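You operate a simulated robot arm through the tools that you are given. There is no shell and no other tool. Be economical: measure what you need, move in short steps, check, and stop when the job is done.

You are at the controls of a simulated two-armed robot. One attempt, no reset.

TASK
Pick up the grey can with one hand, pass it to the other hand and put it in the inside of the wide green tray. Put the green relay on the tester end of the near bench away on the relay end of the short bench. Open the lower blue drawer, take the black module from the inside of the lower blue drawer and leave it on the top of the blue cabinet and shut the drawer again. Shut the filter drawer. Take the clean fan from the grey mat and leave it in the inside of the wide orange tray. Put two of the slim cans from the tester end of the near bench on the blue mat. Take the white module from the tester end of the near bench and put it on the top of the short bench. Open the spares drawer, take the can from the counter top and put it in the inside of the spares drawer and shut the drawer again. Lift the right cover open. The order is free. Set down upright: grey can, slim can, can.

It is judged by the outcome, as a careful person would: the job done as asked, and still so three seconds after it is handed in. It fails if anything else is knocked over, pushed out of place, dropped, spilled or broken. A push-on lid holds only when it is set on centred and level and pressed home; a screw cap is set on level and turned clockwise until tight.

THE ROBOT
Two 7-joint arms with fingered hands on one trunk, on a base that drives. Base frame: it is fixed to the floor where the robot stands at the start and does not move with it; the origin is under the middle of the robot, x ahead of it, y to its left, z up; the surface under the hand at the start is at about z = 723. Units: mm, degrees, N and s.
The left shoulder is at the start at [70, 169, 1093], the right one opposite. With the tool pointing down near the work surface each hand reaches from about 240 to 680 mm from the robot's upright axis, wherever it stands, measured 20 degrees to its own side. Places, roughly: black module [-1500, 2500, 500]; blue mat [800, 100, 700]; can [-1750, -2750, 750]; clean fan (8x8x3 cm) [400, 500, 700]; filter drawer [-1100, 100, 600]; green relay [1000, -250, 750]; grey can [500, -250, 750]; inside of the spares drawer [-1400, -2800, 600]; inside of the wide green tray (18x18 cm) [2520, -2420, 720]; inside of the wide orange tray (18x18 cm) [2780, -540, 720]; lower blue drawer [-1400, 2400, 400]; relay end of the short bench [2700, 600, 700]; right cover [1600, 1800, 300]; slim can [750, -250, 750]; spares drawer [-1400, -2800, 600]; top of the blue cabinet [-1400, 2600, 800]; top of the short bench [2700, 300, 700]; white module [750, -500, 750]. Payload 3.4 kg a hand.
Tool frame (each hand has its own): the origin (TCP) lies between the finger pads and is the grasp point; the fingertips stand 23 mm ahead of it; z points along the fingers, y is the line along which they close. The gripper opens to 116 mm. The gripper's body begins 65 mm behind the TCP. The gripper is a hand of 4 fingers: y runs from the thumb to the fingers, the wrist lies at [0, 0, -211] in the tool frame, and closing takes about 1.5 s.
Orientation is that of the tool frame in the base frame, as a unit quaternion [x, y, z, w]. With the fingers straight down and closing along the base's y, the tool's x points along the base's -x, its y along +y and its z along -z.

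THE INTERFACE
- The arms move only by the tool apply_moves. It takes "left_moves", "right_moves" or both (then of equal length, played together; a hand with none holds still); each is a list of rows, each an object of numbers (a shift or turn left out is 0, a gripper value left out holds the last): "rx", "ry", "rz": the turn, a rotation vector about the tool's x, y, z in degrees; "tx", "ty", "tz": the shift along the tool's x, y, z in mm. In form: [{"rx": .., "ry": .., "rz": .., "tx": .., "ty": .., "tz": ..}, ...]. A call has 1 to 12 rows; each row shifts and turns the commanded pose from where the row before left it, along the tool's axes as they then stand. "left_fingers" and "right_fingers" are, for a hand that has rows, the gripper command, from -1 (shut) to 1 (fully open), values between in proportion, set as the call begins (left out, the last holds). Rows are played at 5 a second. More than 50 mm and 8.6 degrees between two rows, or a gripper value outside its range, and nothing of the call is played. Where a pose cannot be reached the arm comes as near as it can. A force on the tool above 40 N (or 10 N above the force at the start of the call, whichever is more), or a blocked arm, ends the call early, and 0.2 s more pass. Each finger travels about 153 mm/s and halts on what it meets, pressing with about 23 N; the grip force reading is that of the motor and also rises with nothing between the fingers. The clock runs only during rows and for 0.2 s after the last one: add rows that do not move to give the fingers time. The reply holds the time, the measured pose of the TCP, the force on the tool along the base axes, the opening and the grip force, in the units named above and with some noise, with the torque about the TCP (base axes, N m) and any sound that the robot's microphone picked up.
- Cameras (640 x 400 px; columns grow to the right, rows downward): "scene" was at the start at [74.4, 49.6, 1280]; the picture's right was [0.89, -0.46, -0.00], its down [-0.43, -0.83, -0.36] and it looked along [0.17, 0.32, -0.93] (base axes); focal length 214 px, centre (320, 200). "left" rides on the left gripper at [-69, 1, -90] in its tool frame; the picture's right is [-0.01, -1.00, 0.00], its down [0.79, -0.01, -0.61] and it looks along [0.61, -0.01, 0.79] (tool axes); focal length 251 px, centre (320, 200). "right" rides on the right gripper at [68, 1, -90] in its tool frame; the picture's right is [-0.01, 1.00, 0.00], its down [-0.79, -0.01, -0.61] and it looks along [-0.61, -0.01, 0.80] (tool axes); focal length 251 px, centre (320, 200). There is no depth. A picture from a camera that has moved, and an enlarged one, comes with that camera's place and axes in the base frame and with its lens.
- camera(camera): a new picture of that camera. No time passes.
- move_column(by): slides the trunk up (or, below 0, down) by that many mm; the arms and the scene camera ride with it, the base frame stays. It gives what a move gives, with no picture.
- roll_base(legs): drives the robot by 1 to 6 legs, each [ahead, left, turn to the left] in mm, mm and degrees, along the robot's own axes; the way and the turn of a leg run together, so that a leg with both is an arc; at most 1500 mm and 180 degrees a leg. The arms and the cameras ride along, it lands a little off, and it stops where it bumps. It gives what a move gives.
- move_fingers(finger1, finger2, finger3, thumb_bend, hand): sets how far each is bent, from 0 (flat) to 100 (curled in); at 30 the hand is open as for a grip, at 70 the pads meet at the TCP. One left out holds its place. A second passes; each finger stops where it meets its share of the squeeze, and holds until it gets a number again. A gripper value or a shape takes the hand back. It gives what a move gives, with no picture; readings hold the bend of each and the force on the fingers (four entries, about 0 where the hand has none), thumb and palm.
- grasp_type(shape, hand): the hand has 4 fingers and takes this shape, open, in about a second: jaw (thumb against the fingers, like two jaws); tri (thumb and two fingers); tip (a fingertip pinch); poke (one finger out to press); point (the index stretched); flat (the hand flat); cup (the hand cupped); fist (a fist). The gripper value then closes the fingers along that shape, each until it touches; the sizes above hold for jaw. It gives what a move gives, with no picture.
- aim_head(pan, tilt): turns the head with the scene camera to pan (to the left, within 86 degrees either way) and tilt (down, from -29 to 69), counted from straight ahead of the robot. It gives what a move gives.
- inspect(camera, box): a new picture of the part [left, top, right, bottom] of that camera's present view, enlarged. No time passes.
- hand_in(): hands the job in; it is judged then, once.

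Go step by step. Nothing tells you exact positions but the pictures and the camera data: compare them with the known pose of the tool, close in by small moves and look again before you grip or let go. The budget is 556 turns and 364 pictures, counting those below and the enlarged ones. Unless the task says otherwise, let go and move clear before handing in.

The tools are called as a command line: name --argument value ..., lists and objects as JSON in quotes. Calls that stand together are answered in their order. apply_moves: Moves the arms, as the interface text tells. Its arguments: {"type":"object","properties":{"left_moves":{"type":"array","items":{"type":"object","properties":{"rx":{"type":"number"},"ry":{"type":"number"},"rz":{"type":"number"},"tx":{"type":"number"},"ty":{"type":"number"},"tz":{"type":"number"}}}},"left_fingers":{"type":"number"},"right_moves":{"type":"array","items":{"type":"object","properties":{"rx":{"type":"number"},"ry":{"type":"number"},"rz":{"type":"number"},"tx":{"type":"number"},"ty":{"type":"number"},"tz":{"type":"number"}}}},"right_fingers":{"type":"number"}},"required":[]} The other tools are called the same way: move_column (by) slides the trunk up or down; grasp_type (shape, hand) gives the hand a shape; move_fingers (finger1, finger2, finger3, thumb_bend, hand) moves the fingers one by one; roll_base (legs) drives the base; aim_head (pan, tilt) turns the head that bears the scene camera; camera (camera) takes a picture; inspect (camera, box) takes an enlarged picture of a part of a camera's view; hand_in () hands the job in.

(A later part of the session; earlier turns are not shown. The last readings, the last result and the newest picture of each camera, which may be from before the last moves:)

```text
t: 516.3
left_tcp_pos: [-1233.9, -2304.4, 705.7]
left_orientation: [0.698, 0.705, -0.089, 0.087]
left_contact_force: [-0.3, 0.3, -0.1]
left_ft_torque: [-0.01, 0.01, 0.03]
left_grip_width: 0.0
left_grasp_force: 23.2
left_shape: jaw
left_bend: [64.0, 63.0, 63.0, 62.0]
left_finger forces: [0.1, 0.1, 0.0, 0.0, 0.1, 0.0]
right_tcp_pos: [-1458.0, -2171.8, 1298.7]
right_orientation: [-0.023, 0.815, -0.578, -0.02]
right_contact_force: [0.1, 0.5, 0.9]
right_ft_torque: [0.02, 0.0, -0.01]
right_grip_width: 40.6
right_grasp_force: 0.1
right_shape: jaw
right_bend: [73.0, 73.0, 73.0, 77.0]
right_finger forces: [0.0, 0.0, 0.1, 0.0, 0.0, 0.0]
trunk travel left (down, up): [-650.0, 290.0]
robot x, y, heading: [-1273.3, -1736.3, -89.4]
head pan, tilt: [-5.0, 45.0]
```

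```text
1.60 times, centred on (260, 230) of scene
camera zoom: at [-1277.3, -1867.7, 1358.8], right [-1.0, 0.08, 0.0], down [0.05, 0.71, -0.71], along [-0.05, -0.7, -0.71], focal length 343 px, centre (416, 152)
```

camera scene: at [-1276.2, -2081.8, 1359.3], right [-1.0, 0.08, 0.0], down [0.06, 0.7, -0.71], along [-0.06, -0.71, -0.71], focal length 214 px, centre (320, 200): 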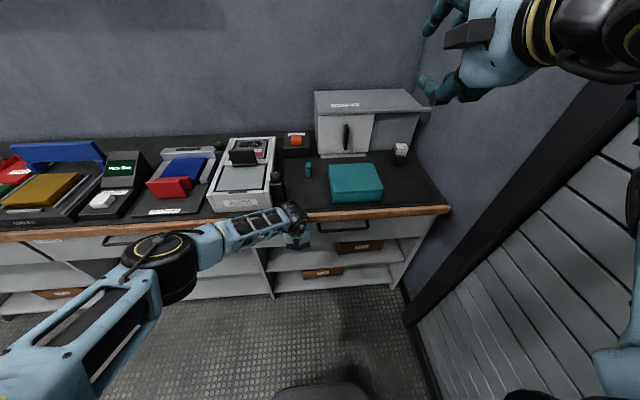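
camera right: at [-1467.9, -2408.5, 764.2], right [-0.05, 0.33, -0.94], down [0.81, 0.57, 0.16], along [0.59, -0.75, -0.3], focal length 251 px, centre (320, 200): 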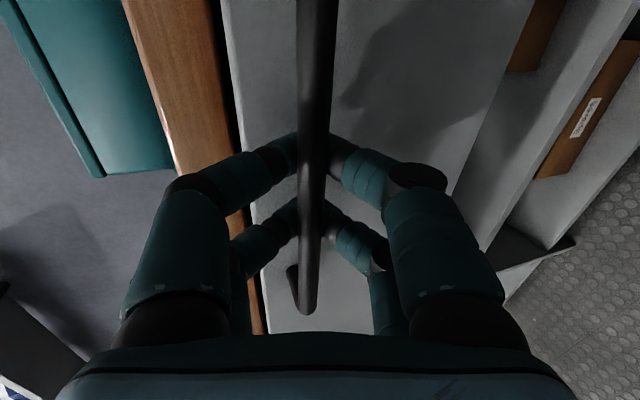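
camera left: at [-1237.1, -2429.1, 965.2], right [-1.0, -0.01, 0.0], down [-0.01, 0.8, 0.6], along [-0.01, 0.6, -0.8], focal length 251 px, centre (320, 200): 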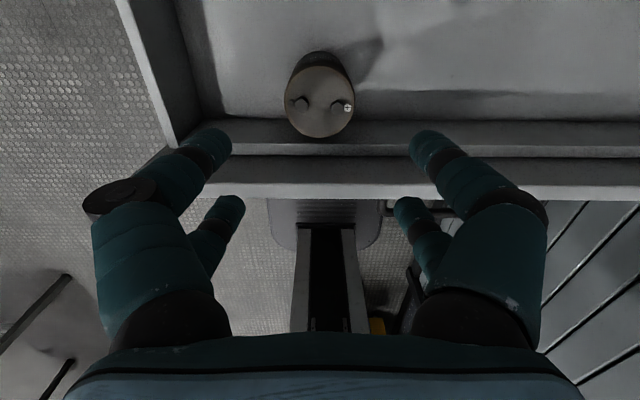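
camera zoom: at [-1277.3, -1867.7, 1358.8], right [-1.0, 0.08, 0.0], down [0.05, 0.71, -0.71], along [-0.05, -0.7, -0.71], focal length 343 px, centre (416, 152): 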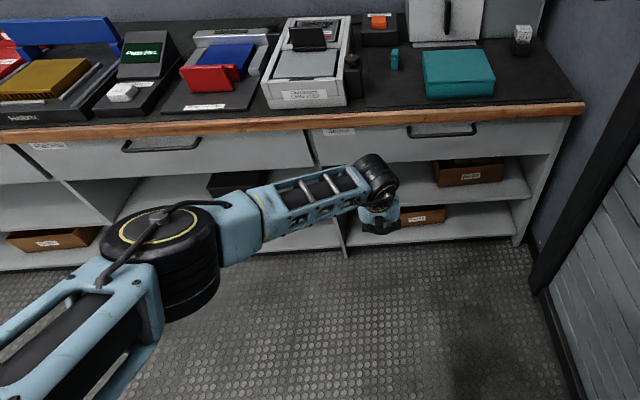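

inspect --camera "scene" --box '[240, 195, 440, 280]'

inspect --camera "scene" --box '[60, 195, 260, 280]'

```text
3.20 times, centred on (340, 238) of scene
camera zoom: at [-1277.3, -1867.7, 1358.8], right [-1.0, 0.08, 0.0], down [0.05, 0.71, -0.71], along [-0.05, -0.7, -0.71], focal length 686 px, centre (256, 80)
```

zoom: 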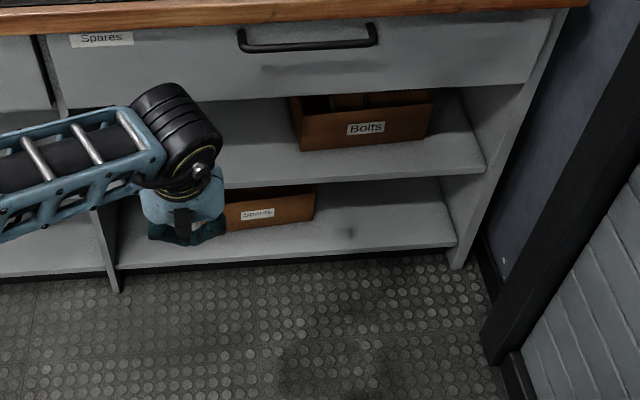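

```text
3.20 times, centred on (160, 238) of scene
camera zoom: at [-1277.3, -1867.7, 1358.8], right [-1.0, 0.08, 0.0], down [0.05, 0.71, -0.71], along [-0.05, -0.7, -0.71], focal length 686 px, centre (832, 80)
```

zoom: 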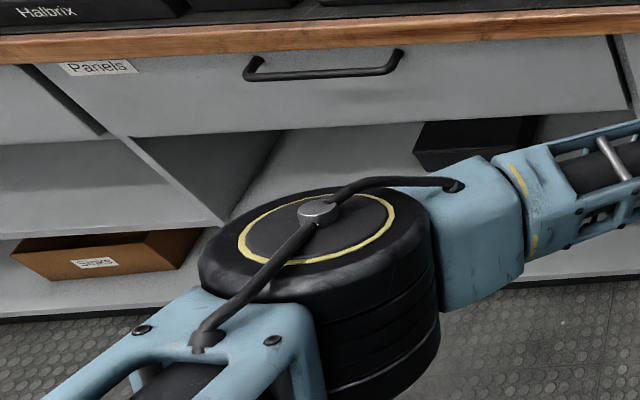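

The spares drawer is closed flush. The last task is the right cover near (1600, 1800, 300). I raise and tuck the arms and drive round through the corridor.

apply_moves --left_moves '[{"tz": -45}, {"tz": -45}, {"tz": -45}, {"tz": -45}, {"tz": -45}, {"tz": -45}, {"tz": -45}, {"ry": 7}, {"ry": 7}, {}]'

roll_base --legs '[[0, 0, 90], [1450, 0, 0], [1450, 0, 0]]'

roll_base --legs '[[0, 1450, 0], [0, 1400, 0]]'

aim_head --pan -70 --tilt 30

camera --camera "scene"

```text
t: 518.5
left_tcp_pos: [-1232.9, -2225.8, 1012.7]
left_orientation: [0.704, 0.71, -0.001, -0.001]
left_contact_force: [0.2, -0.4, -0.3]
left_ft_torque: [-0.01, -0.02, 0.01]
left_grip_width: 0.0
left_grasp_force: 23.1
left_shape: jaw
left_bend: [64.0, 63.0, 63.0, 62.0]
left_finger forces: [0.0, 0.0, 0.0, 0.0, 0.0, 0.0]
right_tcp_pos: [-1456.6, -2170.7, 1299.9]
right_orientation: [-0.025, 0.815, -0.578, -0.02]
right_contact_force: [0.4, 0.6, 0.5]
right_ft_torque: [0.03, 0.0, -0.02]
right_grip_width: 40.4
right_grasp_force: 0.0
right_shape: jaw
right_bend: [73.0, 73.0, 73.0, 77.0]
right_finger forces: [0.0, 0.1, 0.0, 0.1, 0.0, 0.0]
trunk travel left (down, up): [-650.0, 290.0]
robot x, y, heading: [-1272.6, -1733.6, -89.3]
head pan, tilt: [-5.0, 45.0]
```

```text
t: 536.2
left_tcp_pos: [2092.6, -1670.5, 1012.4]
left_orientation: [-0.006, 1.0, -0.001, 0.001]
left_contact_force: [0.5, 0.4, 0.1]
left_ft_torque: [0.02, 0.01, 0.0]
left_grip_width: 0.0
left_grasp_force: 22.8
left_shape: jaw
left_bend: [64.0, 63.0, 63.0, 62.0]
left_finger forces: [0.0, 0.1, 0.1, 0.1, 0.1, 0.0]
right_tcp_pos: [2038.3, -1895.1, 1298.8]
right_orientation: [0.594, -0.559, 0.423, -0.395]
right_contact_force: [-1.1, 0.6, 0.5]
right_ft_torque: [0.02, -0.01, -0.01]
right_grip_width: 40.4
right_grasp_force: 0.0
right_shape: jaw
right_bend: [73.0, 73.0, 73.0, 77.0]
right_finger forces: [0.0, 0.1, 0.1, 0.0, 0.1, 0.0]
trunk travel left (down, up): [-650.0, 290.0]
robot x, y, heading: [1606.5, -1707.0, 0.7]
head pan, tilt: [-5.0, 45.0]
```

```text
t: 550.0
left_tcp_pos: [2050.1, 1187.9, 1011.8]
left_orientation: [-0.009, 1.0, -0.001, 0.002]
left_contact_force: [0.0, 0.4, 0.4]
left_ft_torque: [0.0, -0.01, -0.02]
left_grip_width: 0.0
left_grasp_force: 23.2
left_shape: jaw
left_bend: [64.0, 63.0, 63.0, 62.0]
left_finger forces: [0.1, 0.1, 0.0, 0.0, 0.1, 0.0]
right_tcp_pos: [1997.1, 964.5, 1299.4]
right_orientation: [0.596, -0.556, 0.421, -0.397]
right_contact_force: [-0.2, 0.3, 0.3]
right_ft_torque: [-0.01, -0.02, 0.0]
right_grip_width: 40.2
right_grasp_force: 0.1
right_shape: jaw
right_bend: [73.0, 73.0, 73.0, 77.0]
right_finger forces: [0.0, 0.0, 0.0, 0.0, 0.0, 0.0]
trunk travel left (down, up): [-650.0, 290.0]
robot x, y, heading: [1561.5, 1147.9, 1.3]
head pan, tilt: [-5.0, 45.0]
```

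```text
t: 551.4
left_tcp_pos: [2049.9, 1188.0, 1012.0]
left_orientation: [-0.009, 1.0, -0.001, 0.002]
left_contact_force: [0.0, 0.5, -0.2]
left_ft_torque: [0.01, 0.01, 0.04]
left_grip_width: 0.0
left_grasp_force: 23.4
left_shape: jaw
left_bend: [64.0, 63.0, 63.0, 62.0]
left_finger forces: [0.1, 0.0, 0.0, 0.0, 0.0, 0.1]
right_tcp_pos: [1996.5, 963.2, 1298.7]
right_orientation: [0.596, -0.556, 0.422, -0.397]
right_contact_force: [0.6, 0.3, -0.5]
right_ft_torque: [0.03, 0.01, 0.02]
right_grip_width: 40.6
right_grasp_force: 0.1
right_shape: jaw
right_bend: [73.0, 73.0, 73.0, 77.0]
right_finger forces: [0.0, 0.1, 0.1, 0.1, 0.0, 0.0]
trunk travel left (down, up): [-650.0, 290.0]
robot x, y, heading: [1561.6, 1144.9, 1.2]
head pan, tilt: [-70.0, 30.0]
```

```text
89 pictures are left
camera scene: at [1641.0, 1063.4, 1381.5], right [-0.93, -0.36, 0.0], down [-0.18, 0.47, -0.87], along [0.31, -0.81, -0.5], focal length 214 px, centre (320, 200)
```

scene: 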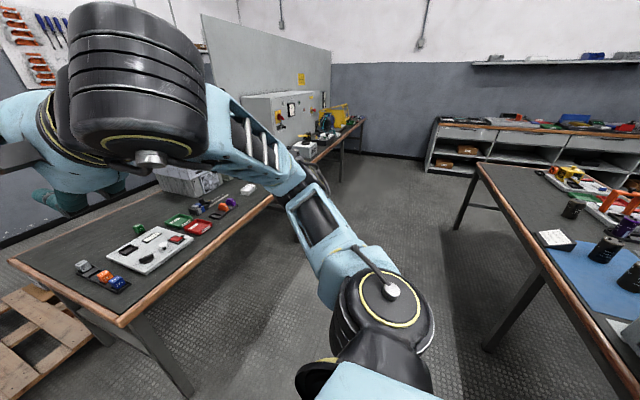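

roll_base --legs '[[0, 0, 88.5], [180, -60, 0]]'

aim_head --pan 0 --tilt 55

camera --camera "scene"

```text
t: 556.7
left_tcp_pos: [1594.5, 1816.9, 1012.2]
left_orientation: [-0.704, 0.71, 0.0, 0.003]
left_contact_force: [0.3, 0.1, -0.4]
left_ft_torque: [-0.01, 0.01, -0.06]
left_grip_width: 0.0
left_grasp_force: 23.4
left_shape: jaw
left_bend: [64.0, 63.0, 63.0, 62.0]
left_finger forces: [0.0, 0.1, 0.0, 0.1, 0.0, 0.1]
right_tcp_pos: [1817.6, 1756.4, 1299.5]
right_orientation: [0.815, 0.016, 0.025, -0.579]
right_contact_force: [-0.3, 0.1, 0.9]
right_ft_torque: [0.0, 0.03, 0.02]
right_grip_width: 40.4
right_grasp_force: 0.1
right_shape: jaw
right_bend: [73.0, 73.0, 73.0, 77.0]
right_finger forces: [0.1, 0.1, 0.0, 0.1, 0.1, 0.0]
trunk travel left (down, up): [-650.0, 290.0]
robot x, y, heading: [1625.0, 1330.7, 89.4]
head pan, tilt: [-70.0, 30.0]
```

```text
t: 558.1
left_tcp_pos: [1595.0, 1816.7, 1012.8]
left_orientation: [-0.704, 0.71, 0.0, 0.002]
left_contact_force: [0.6, 0.6, -1.1]
left_ft_torque: [-0.01, -0.04, 0.05]
left_grip_width: 0.0
left_grasp_force: 23.2
left_shape: jaw
left_bend: [64.0, 63.0, 63.0, 62.0]
left_finger forces: [0.0, 0.0, 0.0, 0.0, 0.0, 0.1]
right_tcp_pos: [1816.7, 1757.9, 1299.4]
right_orientation: [0.816, 0.017, 0.025, -0.577]
right_contact_force: [-0.8, -0.5, 0.7]
right_ft_torque: [0.0, 0.0, -0.01]
right_grip_width: 40.5
right_grasp_force: 0.1
right_shape: jaw
right_bend: [73.0, 73.0, 73.0, 77.0]
right_finger forces: [0.0, 0.0, 0.0, 0.0, 0.1, 0.0]
trunk travel left (down, up): [-650.0, 290.0]
robot x, y, heading: [1618.7, 1328.1, 89.7]
head pan, tilt: [0.0, 55.0]
```

```text
88 pictures are left
camera scene: at [1621.1, 1448.0, 1345.5], right [1.0, -0.01, 0.0], down [-0.01, -0.82, -0.57], along [0.01, 0.57, -0.82], focal length 214 px, centre (320, 200)
```

scene: 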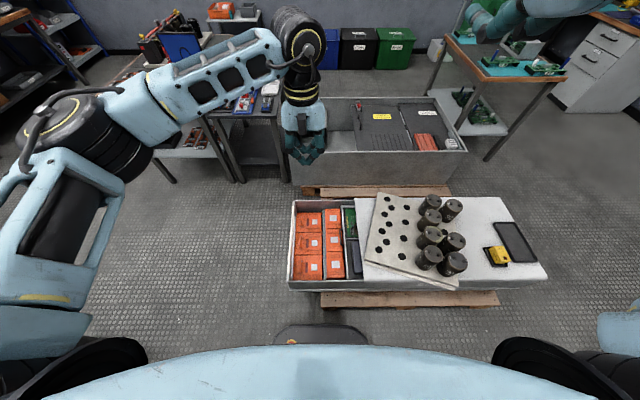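

inspect --camera "scene" --box '[284, 195, 364, 290]'

inspect --camera "scene" --box '[300, 90, 470, 195]'

```text
4.21 times, centred on (324, 242) of scene
camera zoom: at [1621.1, 1448.0, 1345.5], right [1.0, -0.01, 0.0], down [-0.01, -0.82, -0.57], along [0.01, 0.57, -0.82], focal length 903 px, centre (303, 21)
```

zoom: 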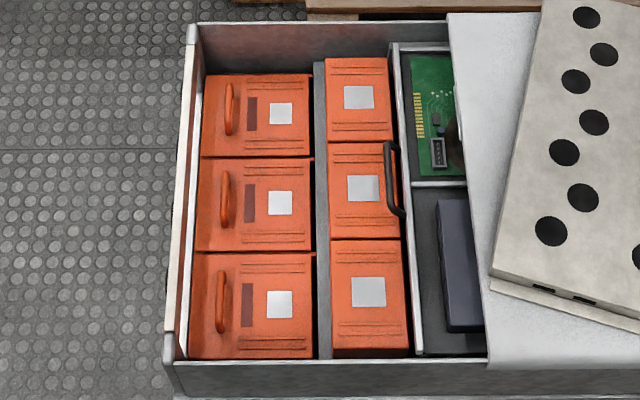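

```text
3.76 times, centred on (385, 142) of scene
camera zoom: at [1621.1, 1448.0, 1345.5], right [1.0, -0.01, 0.0], down [-0.01, -0.82, -0.57], along [0.01, 0.57, -0.82], focal length 807 px, centre (75, 416)
```

zoom: 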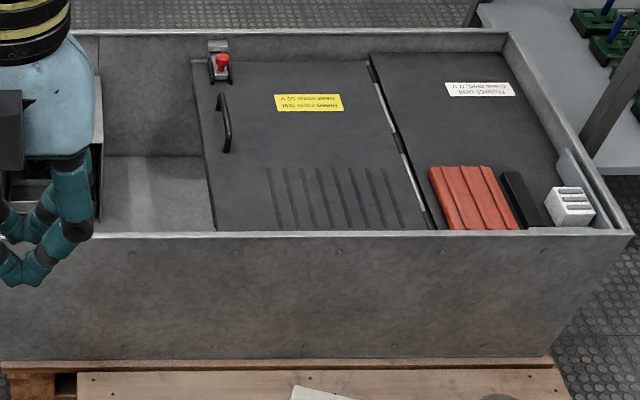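

camera --camera "left"

camera --camera "right"

```text
85 pictures are left
camera left: at [1593.9, 1886.2, 1102.3], right [1.0, 0.0, 0.0], down [0.0, -0.8, 0.6], along [0.0, -0.6, -0.8], focal length 251 px, centre (320, 200)
```

left: 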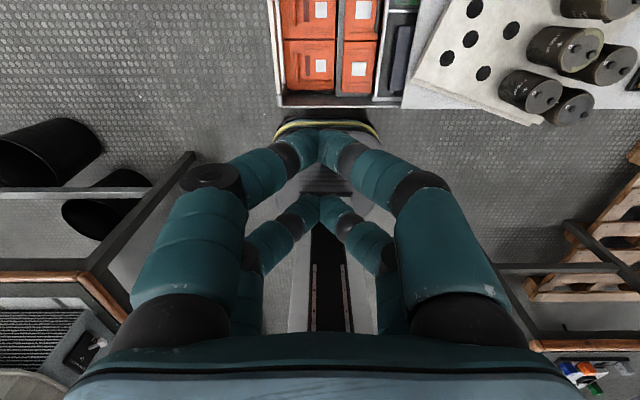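

```text
84 pictures are left
camera right: at [1882.9, 1673.0, 1332.6], right [0.05, -0.33, -0.94], down [-0.81, -0.57, 0.16], along [-0.59, 0.75, -0.29], focal length 251 px, centre (320, 200)
```

right: 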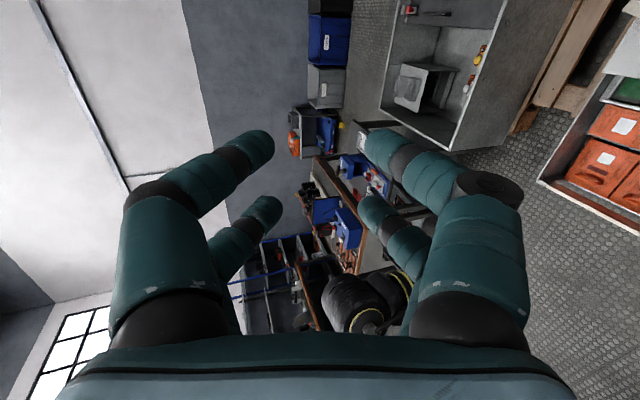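

The geometry now makes sense: the three large orange blocks with orange handles at the left are covers, and the front one at about (1571, 1757, 300) is the right one as seen from that end. I lower the trunk and bring the left hand over its handle.

move_column --by -400

apply_moves --left_moves '[{"ty": 25, "tx": 30}, {"ty": 28, "tx": 32}, {}, {}]' --left_fingers 0.4

camera --camera "left"

camera --camera "scene"

```text
t: 561.9
left_tcp_pos: [1595.1, 1816.6, 613.1]
left_orientation: [-0.704, 0.71, 0.0, 0.003]
left_contact_force: [0.1, 1.0, -0.5]
left_ft_torque: [-0.03, 0.0, -0.02]
left_grip_width: 0.0
left_grasp_force: 22.8
left_shape: jaw
left_bend: [64.0, 63.0, 63.0, 62.0]
left_finger forces: [0.0, 0.0, 0.1, 0.1, 0.0, 0.0]
right_tcp_pos: [1816.7, 1757.8, 899.3]
right_orientation: [0.815, 0.017, 0.026, -0.579]
right_contact_force: [-1.1, -0.4, 0.4]
right_ft_torque: [0.04, -0.01, -0.02]
right_grip_width: 40.4
right_grasp_force: 0.1
right_shape: jaw
right_bend: [73.0, 73.0, 73.0, 77.0]
right_finger forces: [0.0, 0.1, 0.1, 0.0, 0.0, 0.0]
trunk travel left (down, up): [-250.0, 690.0]
robot x, y, heading: [1621.9, 1326.3, 89.4]
head pan, tilt: [0.0, 55.0]
```

```text
t: 562.9
left_tcp_pos: [1540.0, 1755.6, 612.0]
left_orientation: [-0.704, 0.71, 0.0, 0.003]
left_contact_force: [0.0, -0.1, -0.3]
left_ft_torque: [-0.02, 0.0, -0.05]
left_grip_width: 80.9
left_grasp_force: 0.1
left_shape: jaw
left_bend: [67.0, 67.0, 67.0, 67.0]
left_finger forces: [0.0, 0.0, 0.0, 0.1, 0.0, 0.0]
right_tcp_pos: [1816.6, 1758.7, 898.5]
right_orientation: [0.815, 0.017, 0.025, -0.578]
right_contact_force: [-0.4, 0.1, -0.3]
right_ft_torque: [0.01, -0.02, -0.02]
right_grip_width: 40.6
right_grasp_force: 0.0
right_shape: jaw
right_bend: [73.0, 73.0, 73.0, 77.0]
right_finger forces: [0.1, 0.1, 0.1, 0.0, 0.1, 0.0]
trunk travel left (down, up): [-250.0, 690.0]
robot x, y, heading: [1621.6, 1326.1, 89.6]
head pan, tilt: [0.0, 55.0]
```

```text
83 pictures are left
camera left: at [1540.3, 1824.4, 701.8], right [1.0, 0.0, 0.0], down [0.0, -0.8, 0.6], along [0.0, -0.6, -0.8], focal length 251 px, centre (320, 200)
```

left: 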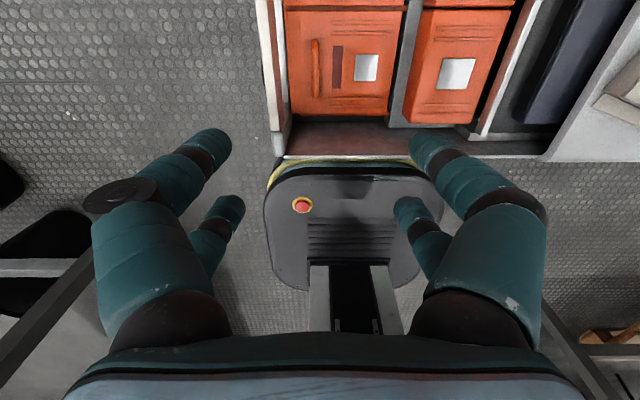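

```text
82 pictures are left
camera scene: at [1621.0, 1448.1, 945.5], right [1.0, -0.01, 0.0], down [-0.01, -0.82, -0.57], along [0.0, 0.57, -0.82], focal length 214 px, centre (320, 200)
```

scene: 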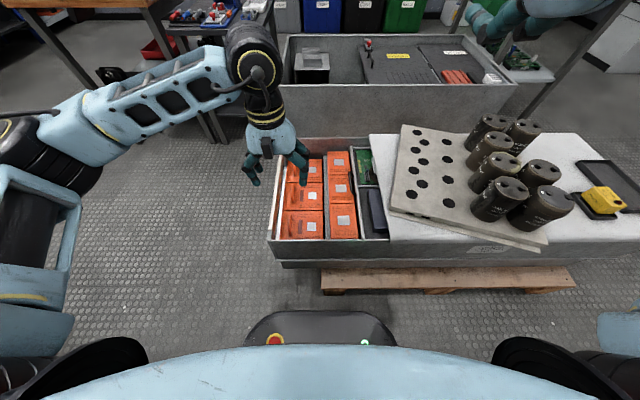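

inspect --camera "left" --box '[240, 0, 500, 170]'

inspect --camera "scene" --box '[255, 130, 395, 270]'

```text
2.35 times, centred on (370, 85) of left
camera zoom: at [1540.3, 1824.4, 701.8], right [1.0, 0.0, 0.0], down [0.0, -0.8, 0.6], along [0.0, -0.6, -0.8], focal length 592 px, centre (202, 471)
```

zoom: 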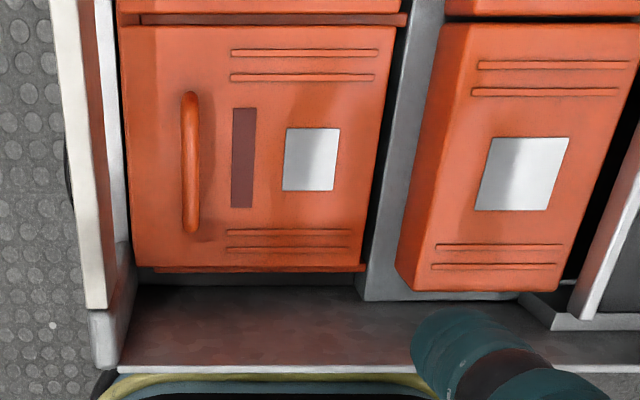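

```text
2.86 times, centred on (325, 200) of scene
camera zoom: at [1621.0, 1448.1, 945.5], right [1.0, -0.01, 0.0], down [-0.01, -0.82, -0.57], along [0.0, 0.57, -0.82], focal length 613 px, centre (306, 200)
```

zoom: 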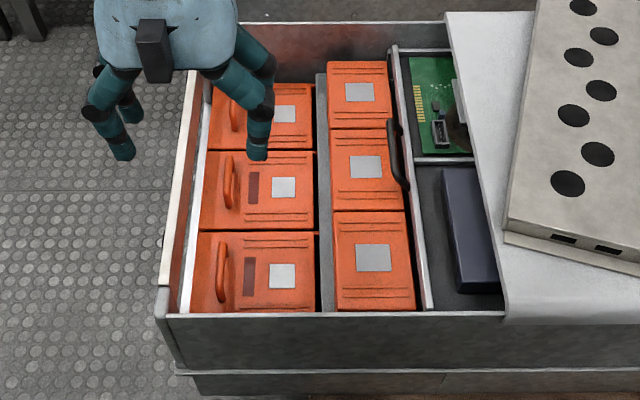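

The front cover's handle runs along y from about 1727 to 1796 at x≈1534, close to the chest wall. I'll pinch it lengthwise: turn the left hand a quarter.

apply_moves --left_moves '[{"rz": 8.2}, {"rz": 8.2}, {"rz": 8.2}, {"rz": 8.2}, {"rz": 8.2}, {"rz": 8.2}, {"rz": 8.2}, {"rz": 8.2}, {"rz": 8.2}, {"rz": 8.2}, {"rz": 8.5}, {}]' --left_fingers 0.6

camera --camera "left"

```text
t: 565.5
left_tcp_pos: [1540.4, 1755.2, 611.8]
left_orientation: [0.009, 1.0, 0.002, 0.002]
left_contact_force: [0.7, -0.3, -0.1]
left_ft_torque: [0.0, -0.01, 0.01]
left_grip_width: 92.5
left_grasp_force: 0.0
left_shape: jaw
left_bend: [59.0, 59.0, 59.0, 59.0]
left_finger forces: [0.0, 0.0, 0.1, 0.0, 0.0, 0.0]
right_tcp_pos: [1817.2, 1757.6, 899.2]
right_orientation: [0.815, 0.017, 0.025, -0.579]
right_contact_force: [-0.2, -0.5, 0.1]
right_ft_torque: [0.02, 0.01, 0.01]
right_grip_width: 40.3
right_grasp_force: 0.1
right_shape: jaw
right_bend: [73.0, 73.0, 73.0, 77.0]
right_finger forces: [0.0, 0.0, 0.0, 0.0, 0.0, 0.1]
trunk travel left (down, up): [-250.0, 690.0]
robot x, y, heading: [1623.6, 1328.5, 89.6]
head pan, tilt: [0.0, 55.0]
```

```text
79 pictures are left
camera left: at [1608.7, 1755.2, 702.0], right [-0.01, -1.0, 0.0], down [-0.8, 0.01, 0.6], along [-0.6, 0.01, -0.8], focal length 251 px, centre (320, 200)
```

left: 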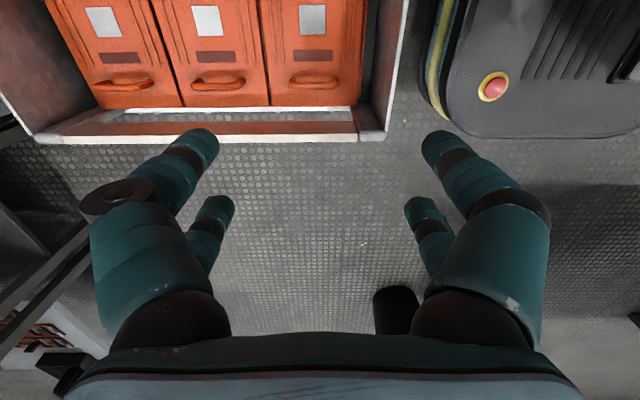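

apply_moves --left_moves '[{"tx": -13, "ty": 11}, {"tz": 45}, {"tz": 45}, {"tz": 45}, {"tz": 45}, {"tz": 25}, {}]'

camera --camera "left"

inspect --camera "scene" --box '[255, 130, 395, 270]'

```text
t: 567.1
left_tcp_pos: [1555.4, 1766.8, 405.9]
left_orientation: [0.009, 1.0, 0.002, 0.002]
left_contact_force: [0.4, 0.0, -0.2]
left_ft_torque: [0.01, -0.02, 0.0]
left_grip_width: 92.4
left_grasp_force: 0.2
left_shape: jaw
left_bend: [59.0, 59.0, 59.0, 59.0]
left_finger forces: [0.0, 0.0, 0.0, 0.0, 0.0, 0.0]
right_tcp_pos: [1815.7, 1758.3, 899.2]
right_orientation: [0.816, 0.017, 0.026, -0.577]
right_contact_force: [-0.7, 0.0, 0.3]
right_ft_torque: [0.02, 0.01, 0.03]
right_grip_width: 40.5
right_grasp_force: 0.1
right_shape: jaw
right_bend: [73.0, 73.0, 73.0, 77.0]
right_finger forces: [0.1, 0.1, 0.1, 0.0, 0.0, 0.1]
trunk travel left (down, up): [-250.0, 690.0]
robot x, y, heading: [1624.9, 1324.6, 89.3]
head pan, tilt: [0.0, 55.0]
```

```text
78 pictures are left
camera left: at [1622.6, 1766.4, 495.9], right [-0.01, -1.0, 0.0], down [-0.8, 0.01, 0.6], along [-0.6, 0.01, -0.8], focal length 251 px, centre (320, 200)
```

left: 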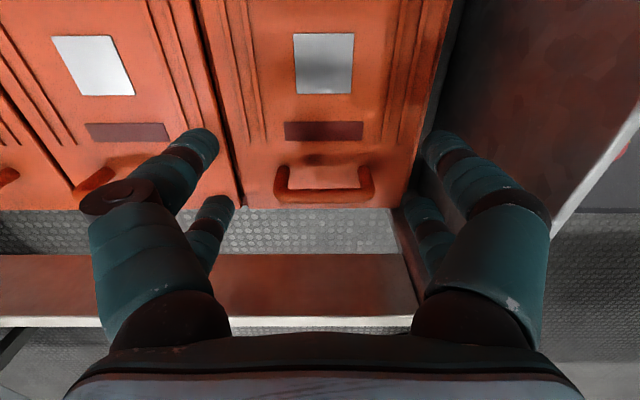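

```text
2.86 times, centred on (325, 200) of scene
camera zoom: at [1621.0, 1448.0, 945.5], right [1.0, -0.01, 0.0], down [-0.01, -0.82, -0.57], along [0.0, 0.57, -0.82], focal length 613 px, centre (306, 200)
```

zoom: 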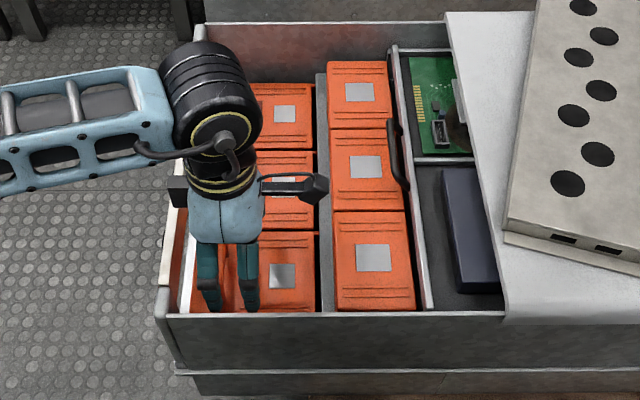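

apply_moves --left_moves '[{"tx": -7, "ty": -2, "tz": 11}, {}]'

apply_moves --left_moves '[{}, {}, {}, {}, {}, {}]' --left_fingers -1

camera --camera "left"

```text
t: 567.7
left_tcp_pos: [1562.2, 1764.3, 394.6]
left_orientation: [0.01, 1.0, 0.001, 0.002]
left_contact_force: [1.1, -0.4, 0.5]
left_ft_torque: [0.0, -0.02, -0.02]
left_grip_width: 92.6
left_grasp_force: 0.1
left_shape: jaw
left_bend: [59.0, 59.0, 59.0, 59.0]
left_finger forces: [0.1, 0.0, 0.0, 0.1, 0.0, 0.1]
right_tcp_pos: [1816.3, 1756.9, 898.9]
right_orientation: [0.815, 0.016, 0.026, -0.578]
right_contact_force: [-1.0, 0.7, 0.2]
right_ft_torque: [0.01, 0.0, 0.0]
right_grip_width: 40.1
right_grasp_force: 0.2
right_shape: jaw
right_bend: [73.0, 73.0, 73.0, 77.0]
right_finger forces: [0.1, 0.0, 0.0, 0.1, 0.0, 0.0]
trunk travel left (down, up): [-250.0, 690.0]
robot x, y, heading: [1623.4, 1327.9, 89.3]
head pan, tilt: [0.0, 55.0]
```

```text
t: 569.1
left_tcp_pos: [1563.0, 1764.3, 395.6]
left_orientation: [0.01, 1.0, 0.002, 0.002]
left_contact_force: [15.6, -3.3, 0.0]
left_ft_torque: [-0.1, -0.35, 0.23]
left_grip_width: 0.2
left_grasp_force: 23.4
left_shape: jaw
left_bend: [59.0, 78.0, 78.0, 59.0]
left_finger forces: [0.1, 0.1, 24.1, 0.0, 0.0, 0.0]
right_tcp_pos: [1818.7, 1758.1, 898.3]
right_orientation: [0.815, 0.017, 0.026, -0.578]
right_contact_force: [-0.4, -0.2, 0.7]
right_ft_torque: [-0.01, -0.02, 0.0]
right_grip_width: 40.7
right_grasp_force: 0.1
right_shape: jaw
right_bend: [73.0, 73.0, 73.0, 77.0]
right_finger forces: [0.0, 0.0, 0.1, 0.1, 0.0, 0.0]
trunk travel left (down, up): [-250.0, 690.0]
robot x, y, heading: [1620.3, 1325.7, 89.6]
head pan, tilt: [0.0, 55.0]
```

```text
76 pictures are left
camera left: at [1631.1, 1764.3, 485.7], right [-0.01, -1.0, 0.0], down [-0.8, 0.01, 0.6], along [-0.6, 0.01, -0.8], focal length 251 px, centre (320, 200)
```

left: 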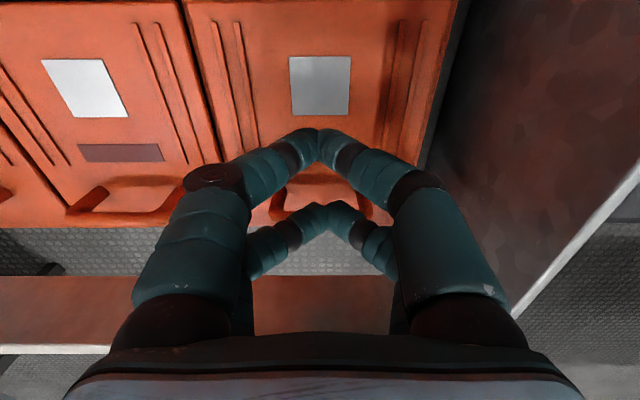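

That pinch is not seated on the handle ends. I open, rise, return to the other orientation and tilt the hand away from the wall to pinch the bar crosswise.

apply_moves --left_moves '[{}, {}, {}, {}, {"tz": -30}, {"tz": -40}, {"tz": -40}, {}]' --left_fingers 0.5

apply_moves --left_moves '[{"rz": -8.2}, {"rz": -8.2}, {"rz": -8.2}, {"rz": -8.2}, {"rz": -8.2}, {"rz": -8.2}, {"rz": -8.2}, {"rz": -8.2}, {"rz": -8.2}, {"rz": -8.2}, {"rz": -9}, {}]'

apply_moves --left_moves '[{"rx": 7}, {"rx": 7}, {"rx": 7}, {}]'

camera --camera "left"

```text
t: 570.9
left_tcp_pos: [1561.2, 1762.2, 506.7]
left_orientation: [0.009, 1.0, 0.001, 0.002]
left_contact_force: [0.0, 0.4, 0.8]
left_ft_torque: [0.01, 0.0, 0.0]
left_grip_width: 87.0
left_grasp_force: 0.0
left_shape: jaw
left_bend: [63.0, 63.0, 63.0, 63.0]
left_finger forces: [0.0, 0.0, 0.1, 0.0, 0.0, 0.0]
right_tcp_pos: [1816.3, 1757.7, 899.1]
right_orientation: [0.815, 0.017, 0.025, -0.578]
right_contact_force: [0.1, 0.3, -0.3]
right_ft_torque: [0.02, -0.02, 0.0]
right_grip_width: 40.4
right_grasp_force: 0.1
right_shape: jaw
right_bend: [73.0, 73.0, 73.0, 77.0]
right_finger forces: [0.1, 0.0, 0.0, 0.0, 0.1, 0.0]
trunk travel left (down, up): [-250.0, 690.0]
robot x, y, heading: [1624.2, 1321.7, 89.3]
head pan, tilt: [0.0, 55.0]
```

```text
refused: row 11 steps farther than a row can; nothing moved
```

```text
t: 571.9
left_tcp_pos: [1561.2, 1764.1, 503.6]
left_orientation: [0.01, 0.983, -0.182, 0.0]
left_contact_force: [-0.2, -0.5, 0.2]
left_ft_torque: [-0.01, 0.05, 0.03]
left_grip_width: 86.9
left_grasp_force: 0.0
left_shape: jaw
left_bend: [63.0, 63.0, 63.0, 63.0]
left_finger forces: [0.0, 0.0, 0.0, 0.0, 0.1, 0.1]
right_tcp_pos: [1817.4, 1758.3, 899.7]
right_orientation: [0.815, 0.016, 0.025, -0.578]
right_contact_force: [0.2, -0.1, -0.8]
right_ft_torque: [0.02, 0.04, 0.0]
right_grip_width: 40.4
right_grasp_force: 0.0
right_shape: jaw
right_bend: [73.0, 73.0, 73.0, 77.0]
right_finger forces: [0.1, 0.0, 0.0, 0.0, 0.0, 0.0]
trunk travel left (down, up): [-250.0, 690.0]
robot x, y, heading: [1622.6, 1327.1, 89.5]
head pan, tilt: [0.0, 55.0]
```

```text
75 pictures are left
camera left: at [1630.0, 1796.6, 590.0], right [-0.01, -0.93, 0.36], down [-0.79, 0.22, 0.57], along [-0.61, -0.28, -0.74], focal length 251 px, centre (320, 200)
```

left: 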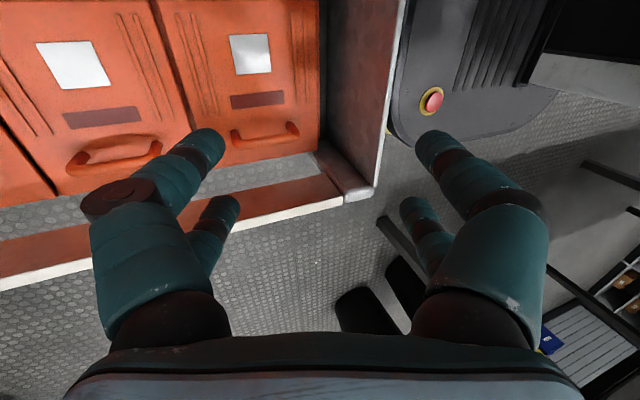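

apply_moves --left_moves '[{"rx": -7}, {"rx": -7}, {"rx": -7}, {}]'

apply_moves --left_moves '[{"rz": -8.2}, {"rz": -8.2}, {"rz": -8.2}, {"rz": -8.2}, {"rz": -8.2}, {"rz": -8.2}, {"rz": -8.2}, {"rz": -8.2}, {"rz": -8.2}, {"rz": -8.2}, {"rz": -8.2}, {}]'

apply_moves --left_moves '[{"rx": -7}, {"rx": -7}, {"rx": -7}, {}]'

camera --camera "left"

```text
t: 572.9
left_tcp_pos: [1561.5, 1765.0, 506.0]
left_orientation: [0.008, 1.0, 0.002, 0.002]
left_contact_force: [0.6, -0.3, 0.1]
left_ft_torque: [0.01, 0.0, 0.0]
left_grip_width: 86.7
left_grasp_force: 0.1
left_shape: jaw
left_bend: [63.0, 63.0, 63.0, 63.0]
left_finger forces: [0.0, 0.0, 0.0, 0.0, 0.0, 0.0]
right_tcp_pos: [1816.5, 1758.1, 898.4]
right_orientation: [0.816, 0.017, 0.025, -0.578]
right_contact_force: [0.2, -0.2, -0.5]
right_ft_torque: [-0.02, -0.01, 0.02]
right_grip_width: 40.5
right_grasp_force: 0.0
right_shape: jaw
right_bend: [73.0, 73.0, 73.0, 77.0]
right_finger forces: [0.0, 0.1, 0.1, 0.0, 0.0, 0.0]
trunk travel left (down, up): [-250.0, 690.0]
robot x, y, heading: [1622.6, 1325.5, 89.5]
head pan, tilt: [0.0, 55.0]
```

```text
t: 575.5
left_tcp_pos: [1561.4, 1763.9, 505.8]
left_orientation: [-0.702, 0.712, -0.001, 0.003]
left_contact_force: [0.3, 0.3, 0.1]
left_ft_torque: [0.0, -0.03, 0.0]
left_grip_width: 86.6
left_grasp_force: 0.1
left_shape: jaw
left_bend: [63.0, 63.0, 63.0, 63.0]
left_finger forces: [0.0, 0.0, 0.0, 0.0, 0.0, 0.1]
right_tcp_pos: [1817.4, 1757.0, 899.4]
right_orientation: [0.816, 0.017, 0.025, -0.578]
right_contact_force: [-0.2, -0.5, -0.2]
right_ft_torque: [-0.02, 0.0, -0.02]
right_grip_width: 40.5
right_grasp_force: 0.1
right_shape: jaw
right_bend: [73.0, 73.0, 73.0, 77.0]
right_finger forces: [0.1, 0.1, 0.0, 0.0, 0.1, 0.1]
trunk travel left (down, up): [-250.0, 690.0]
robot x, y, heading: [1621.7, 1323.1, 89.3]
head pan, tilt: [0.0, 55.0]
```

```text
t: 576.5
left_tcp_pos: [1561.2, 1764.4, 507.3]
left_orientation: [-0.691, 0.7, 0.131, -0.126]
left_contact_force: [-0.4, 0.4, -0.8]
left_ft_torque: [-0.02, -0.02, 0.0]
left_grip_width: 86.9
left_grasp_force: 0.1
left_shape: jaw
left_bend: [63.0, 63.0, 63.0, 63.0]
left_finger forces: [0.0, 0.1, 0.0, 0.0, 0.1, 0.0]
right_tcp_pos: [1816.2, 1758.3, 898.9]
right_orientation: [0.816, 0.017, 0.026, -0.578]
right_contact_force: [-0.2, 0.3, -0.1]
right_ft_torque: [0.0, 0.0, -0.03]
right_grip_width: 40.5
right_grasp_force: 0.1
right_shape: jaw
right_bend: [73.0, 73.0, 73.0, 77.0]
right_finger forces: [0.0, 0.1, 0.1, 0.0, 0.0, 0.0]
trunk travel left (down, up): [-250.0, 690.0]
robot x, y, heading: [1623.7, 1327.9, 89.9]
head pan, tilt: [0.0, 55.0]
```

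```text
74 pictures are left
camera left: at [1593.4, 1833.1, 590.2], right [0.93, 0.0, -0.36], down [0.21, -0.8, 0.56], along [-0.29, -0.6, -0.75], focal length 251 px, centre (320, 200)
```

left: 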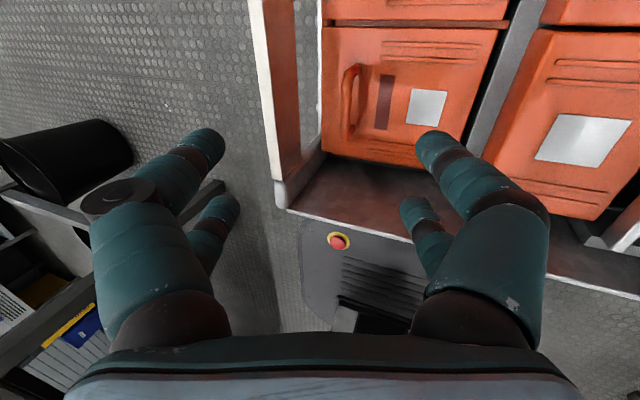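

apply_moves --left_moves '[{"ty": -13, "tz": 30}, {"tx": -2, "ty": -12, "tz": 30}, {"tz": 25}, {}, {}]' --left_fingers -0.35

camera --camera "left"

```text
t: 577.7
left_tcp_pos: [1554.0, 1766.4, 418.1]
left_orientation: [-0.691, 0.7, 0.129, -0.125]
left_contact_force: [0.4, 0.8, -0.2]
left_ft_torque: [0.0, 0.01, 0.04]
left_grip_width: 38.3
left_grasp_force: 0.0
left_shape: jaw
left_bend: [73.0, 73.0, 73.0, 77.0]
left_finger forces: [0.0, 0.0, 0.1, 0.0, 0.0, 0.0]
right_tcp_pos: [1817.5, 1758.5, 899.2]
right_orientation: [0.816, 0.018, 0.026, -0.578]
right_contact_force: [0.7, 0.1, 0.7]
right_ft_torque: [0.01, 0.01, 0.0]
right_grip_width: 40.2
right_grasp_force: 0.0
right_shape: jaw
right_bend: [73.0, 73.0, 73.0, 77.0]
right_finger forces: [0.0, 0.1, 0.1, 0.1, 0.1, 0.0]
trunk travel left (down, up): [-250.0, 690.0]
robot x, y, heading: [1621.0, 1327.5, 89.3]
head pan, tilt: [0.0, 55.0]
```

```text
73 pictures are left
camera left: at [1586.6, 1835.2, 502.0], right [0.93, 0.0, -0.36], down [0.21, -0.8, 0.56], along [-0.29, -0.6, -0.75], focal length 251 px, centre (320, 200)
```

left: 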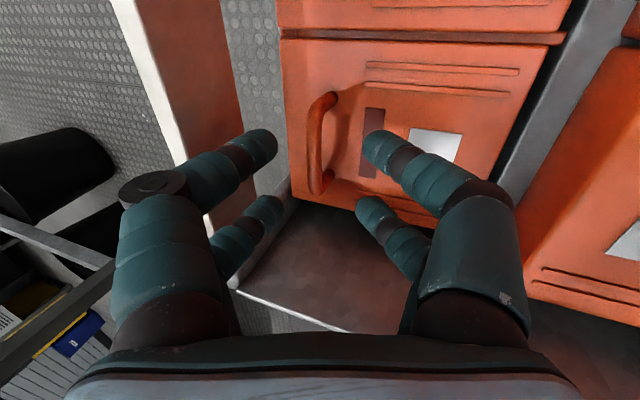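

apply_moves --left_moves '[{"tz": 20}, {"tz": 18}, {}]'

camera --camera "left"

```text
t: 578.5
left_tcp_pos: [1540.9, 1767.6, 382.4]
left_orientation: [-0.689, 0.701, 0.13, -0.126]
left_contact_force: [1.9, 1.1, 0.4]
left_ft_torque: [-0.03, 0.04, 0.01]
left_grip_width: 38.0
left_grasp_force: 0.2
left_shape: jaw
left_bend: [73.0, 73.0, 73.0, 77.0]
left_finger forces: [0.0, 0.6, 0.1, 0.0, 0.0, 0.1]
right_tcp_pos: [1817.3, 1757.4, 898.8]
right_orientation: [0.816, 0.018, 0.026, -0.578]
right_contact_force: [0.0, 0.1, -0.8]
right_ft_torque: [-0.04, 0.04, 0.02]
right_grip_width: 40.2
right_grasp_force: 0.1
right_shape: jaw
right_bend: [73.0, 73.0, 73.0, 77.0]
right_finger forces: [0.0, 0.0, 0.1, 0.0, 0.0, 0.0]
trunk travel left (down, up): [-250.0, 690.0]
robot x, y, heading: [1623.0, 1326.2, 89.4]
head pan, tilt: [0.0, 55.0]
```

```text
72 pictures are left
camera left: at [1573.4, 1835.6, 466.3], right [0.93, 0.0, -0.36], down [0.21, -0.8, 0.56], along [-0.29, -0.6, -0.75], focal length 251 px, centre (320, 200)
```

left: 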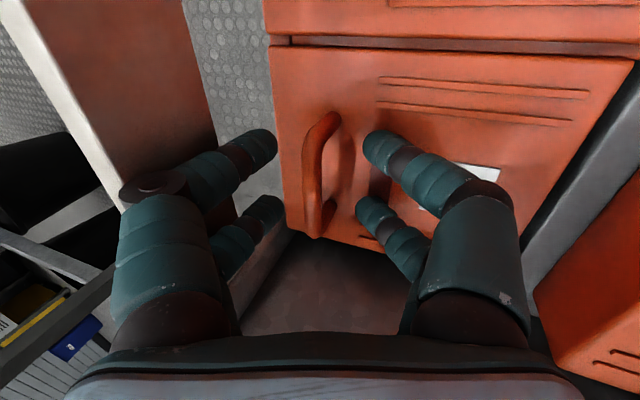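

apply_moves --left_moves '[{"tz": 10}, {"tz": 8}, {}]'

camera --camera "left"

```text
t: 579.0
left_tcp_pos: [1541.2, 1767.8, 375.0]
left_orientation: [-0.689, 0.703, 0.13, -0.12]
left_contact_force: [5.1, -5.9, 25.8]
left_ft_torque: [-0.12, -0.39, -0.07]
left_grip_width: 34.1
left_grasp_force: 0.2
left_shape: jaw
left_bend: [73.0, 73.0, 77.0, 85.0]
left_finger forces: [0.0, 0.6, 10.7, 0.0, 14.8, 0.1]
right_tcp_pos: [1818.3, 1755.1, 901.3]
right_orientation: [0.815, 0.016, 0.026, -0.578]
right_contact_force: [0.3, -0.2, -0.1]
right_ft_torque: [0.03, 0.0, 0.0]
right_grip_width: 40.4
right_grasp_force: 0.0
right_shape: jaw
right_bend: [73.0, 73.0, 73.0, 77.0]
right_finger forces: [0.0, 0.0, 0.1, 0.1, 0.1, 0.0]
trunk travel left (down, up): [-250.0, 690.0]
robot x, y, heading: [1620.0, 1331.5, 89.7]
head pan, tilt: [0.0, 55.0]
stopped in row 2 (left hand): the force on the tool passed its limit at 44 N (the readings are from after the stop); the commanded pose is now the measured one
```

```text
71 pictures are left
camera left: at [1573.5, 1835.6, 460.4], right [0.94, -0.01, -0.35], down [0.2, -0.81, 0.56], along [-0.28, -0.59, -0.75], focal length 251 px, centre (320, 200)
```

left: 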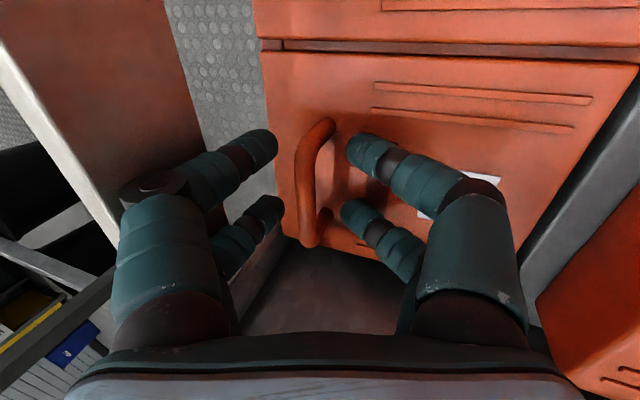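

apply_moves --left_moves '[{"tz": -2}, {}, {}, {}, {}, {}, {}]' --left_fingers -1

camera --camera "left"

```text
t: 580.6
left_tcp_pos: [1540.9, 1767.4, 375.3]
left_orientation: [-0.69, 0.702, 0.131, -0.122]
left_contact_force: [-22.7, -11.7, 3.6]
left_ft_torque: [-0.23, 0.22, 0.19]
left_grip_width: 4.8
left_grasp_force: 22.8
left_shape: jaw
left_bend: [66.0, 62.0, 76.0, 78.0]
left_finger forces: [26.0, 3.3, 0.1, 0.0, 11.8, 0.1]
right_tcp_pos: [1816.8, 1756.1, 900.0]
right_orientation: [0.816, 0.016, 0.026, -0.578]
right_contact_force: [0.7, -0.2, 0.7]
right_ft_torque: [-0.04, 0.0, 0.0]
right_grip_width: 40.4
right_grasp_force: 0.1
right_shape: jaw
right_bend: [73.0, 73.0, 73.0, 77.0]
right_finger forces: [0.0, 0.1, 0.0, 0.0, 0.1, 0.0]
trunk travel left (down, up): [-250.0, 690.0]
robot x, y, heading: [1620.7, 1325.3, 89.5]
head pan, tilt: [0.0, 55.0]
```

```text
70 pictures are left
camera left: at [1571.8, 1835.9, 459.1], right [0.94, -0.01, -0.35], down [0.2, -0.8, 0.56], along [-0.28, -0.6, -0.75], focal length 251 px, centre (320, 200)
```

left: 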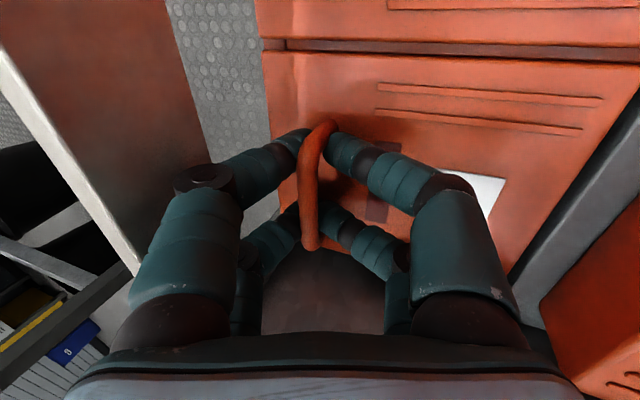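

The fingers have closed under the handle bar. I lift a little to test whether the cover hinges.

apply_moves --left_moves '[{"ty": 1.8, "tz": -4.7}, {"ty": 1.8, "tz": -4.7}, {"ty": 1.8, "tz": -4.7}, {"ty": 1.8, "tz": -4.7}, {}]'

camera --camera "left"

inspect --camera "scene" --box '[255, 130, 395, 270]'

```text
t: 581.9
left_tcp_pos: [1542.5, 1766.5, 394.1]
left_orientation: [-0.689, 0.703, 0.13, -0.121]
left_contact_force: [2.0, -10.4, -2.0]
left_ft_torque: [-0.17, 0.06, 0.15]
left_grip_width: 4.6
left_grasp_force: 23.2
left_shape: jaw
left_bend: [66.0, 61.0, 76.0, 77.0]
left_finger forces: [21.5, 0.0, 0.1, 0.1, 19.3, 0.0]
right_tcp_pos: [1818.1, 1757.0, 899.2]
right_orientation: [0.815, 0.017, 0.025, -0.578]
right_contact_force: [-0.1, -0.4, 0.5]
right_ft_torque: [0.02, 0.03, 0.03]
right_grip_width: 40.2
right_grasp_force: 0.1
right_shape: jaw
right_bend: [73.0, 73.0, 73.0, 77.0]
right_finger forces: [0.1, 0.0, 0.0, 0.1, 0.1, 0.1]
trunk travel left (down, up): [-250.0, 690.0]
robot x, y, heading: [1623.5, 1325.3, 89.4]
head pan, tilt: [0.0, 55.0]
```

```text
69 pictures are left
camera left: at [1573.5, 1835.6, 479.4], right [0.94, -0.01, -0.35], down [0.2, -0.8, 0.56], along [-0.28, -0.6, -0.75], focal length 251 px, centre (320, 200)
```

left: 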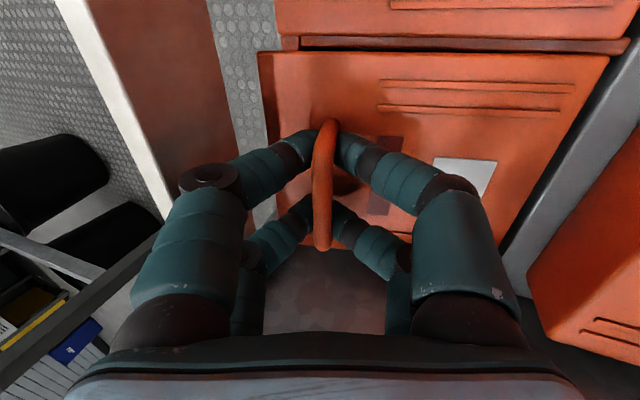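

```text
2.86 times, centred on (325, 200) of scene
camera zoom: at [1621.8, 1447.5, 945.5], right [1.0, -0.01, 0.0], down [-0.01, -0.82, -0.57], along [0.01, 0.57, -0.82], focal length 613 px, centre (306, 200)
```

zoom: 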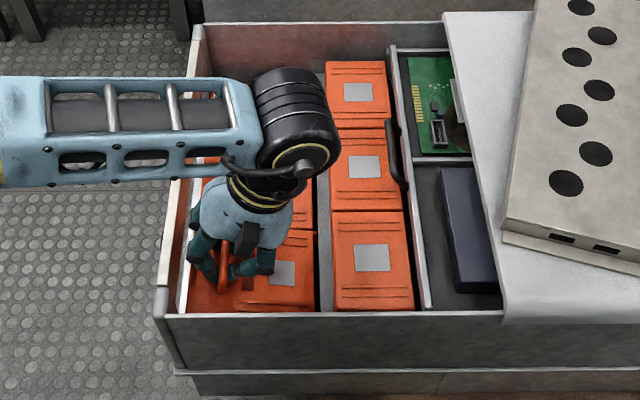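

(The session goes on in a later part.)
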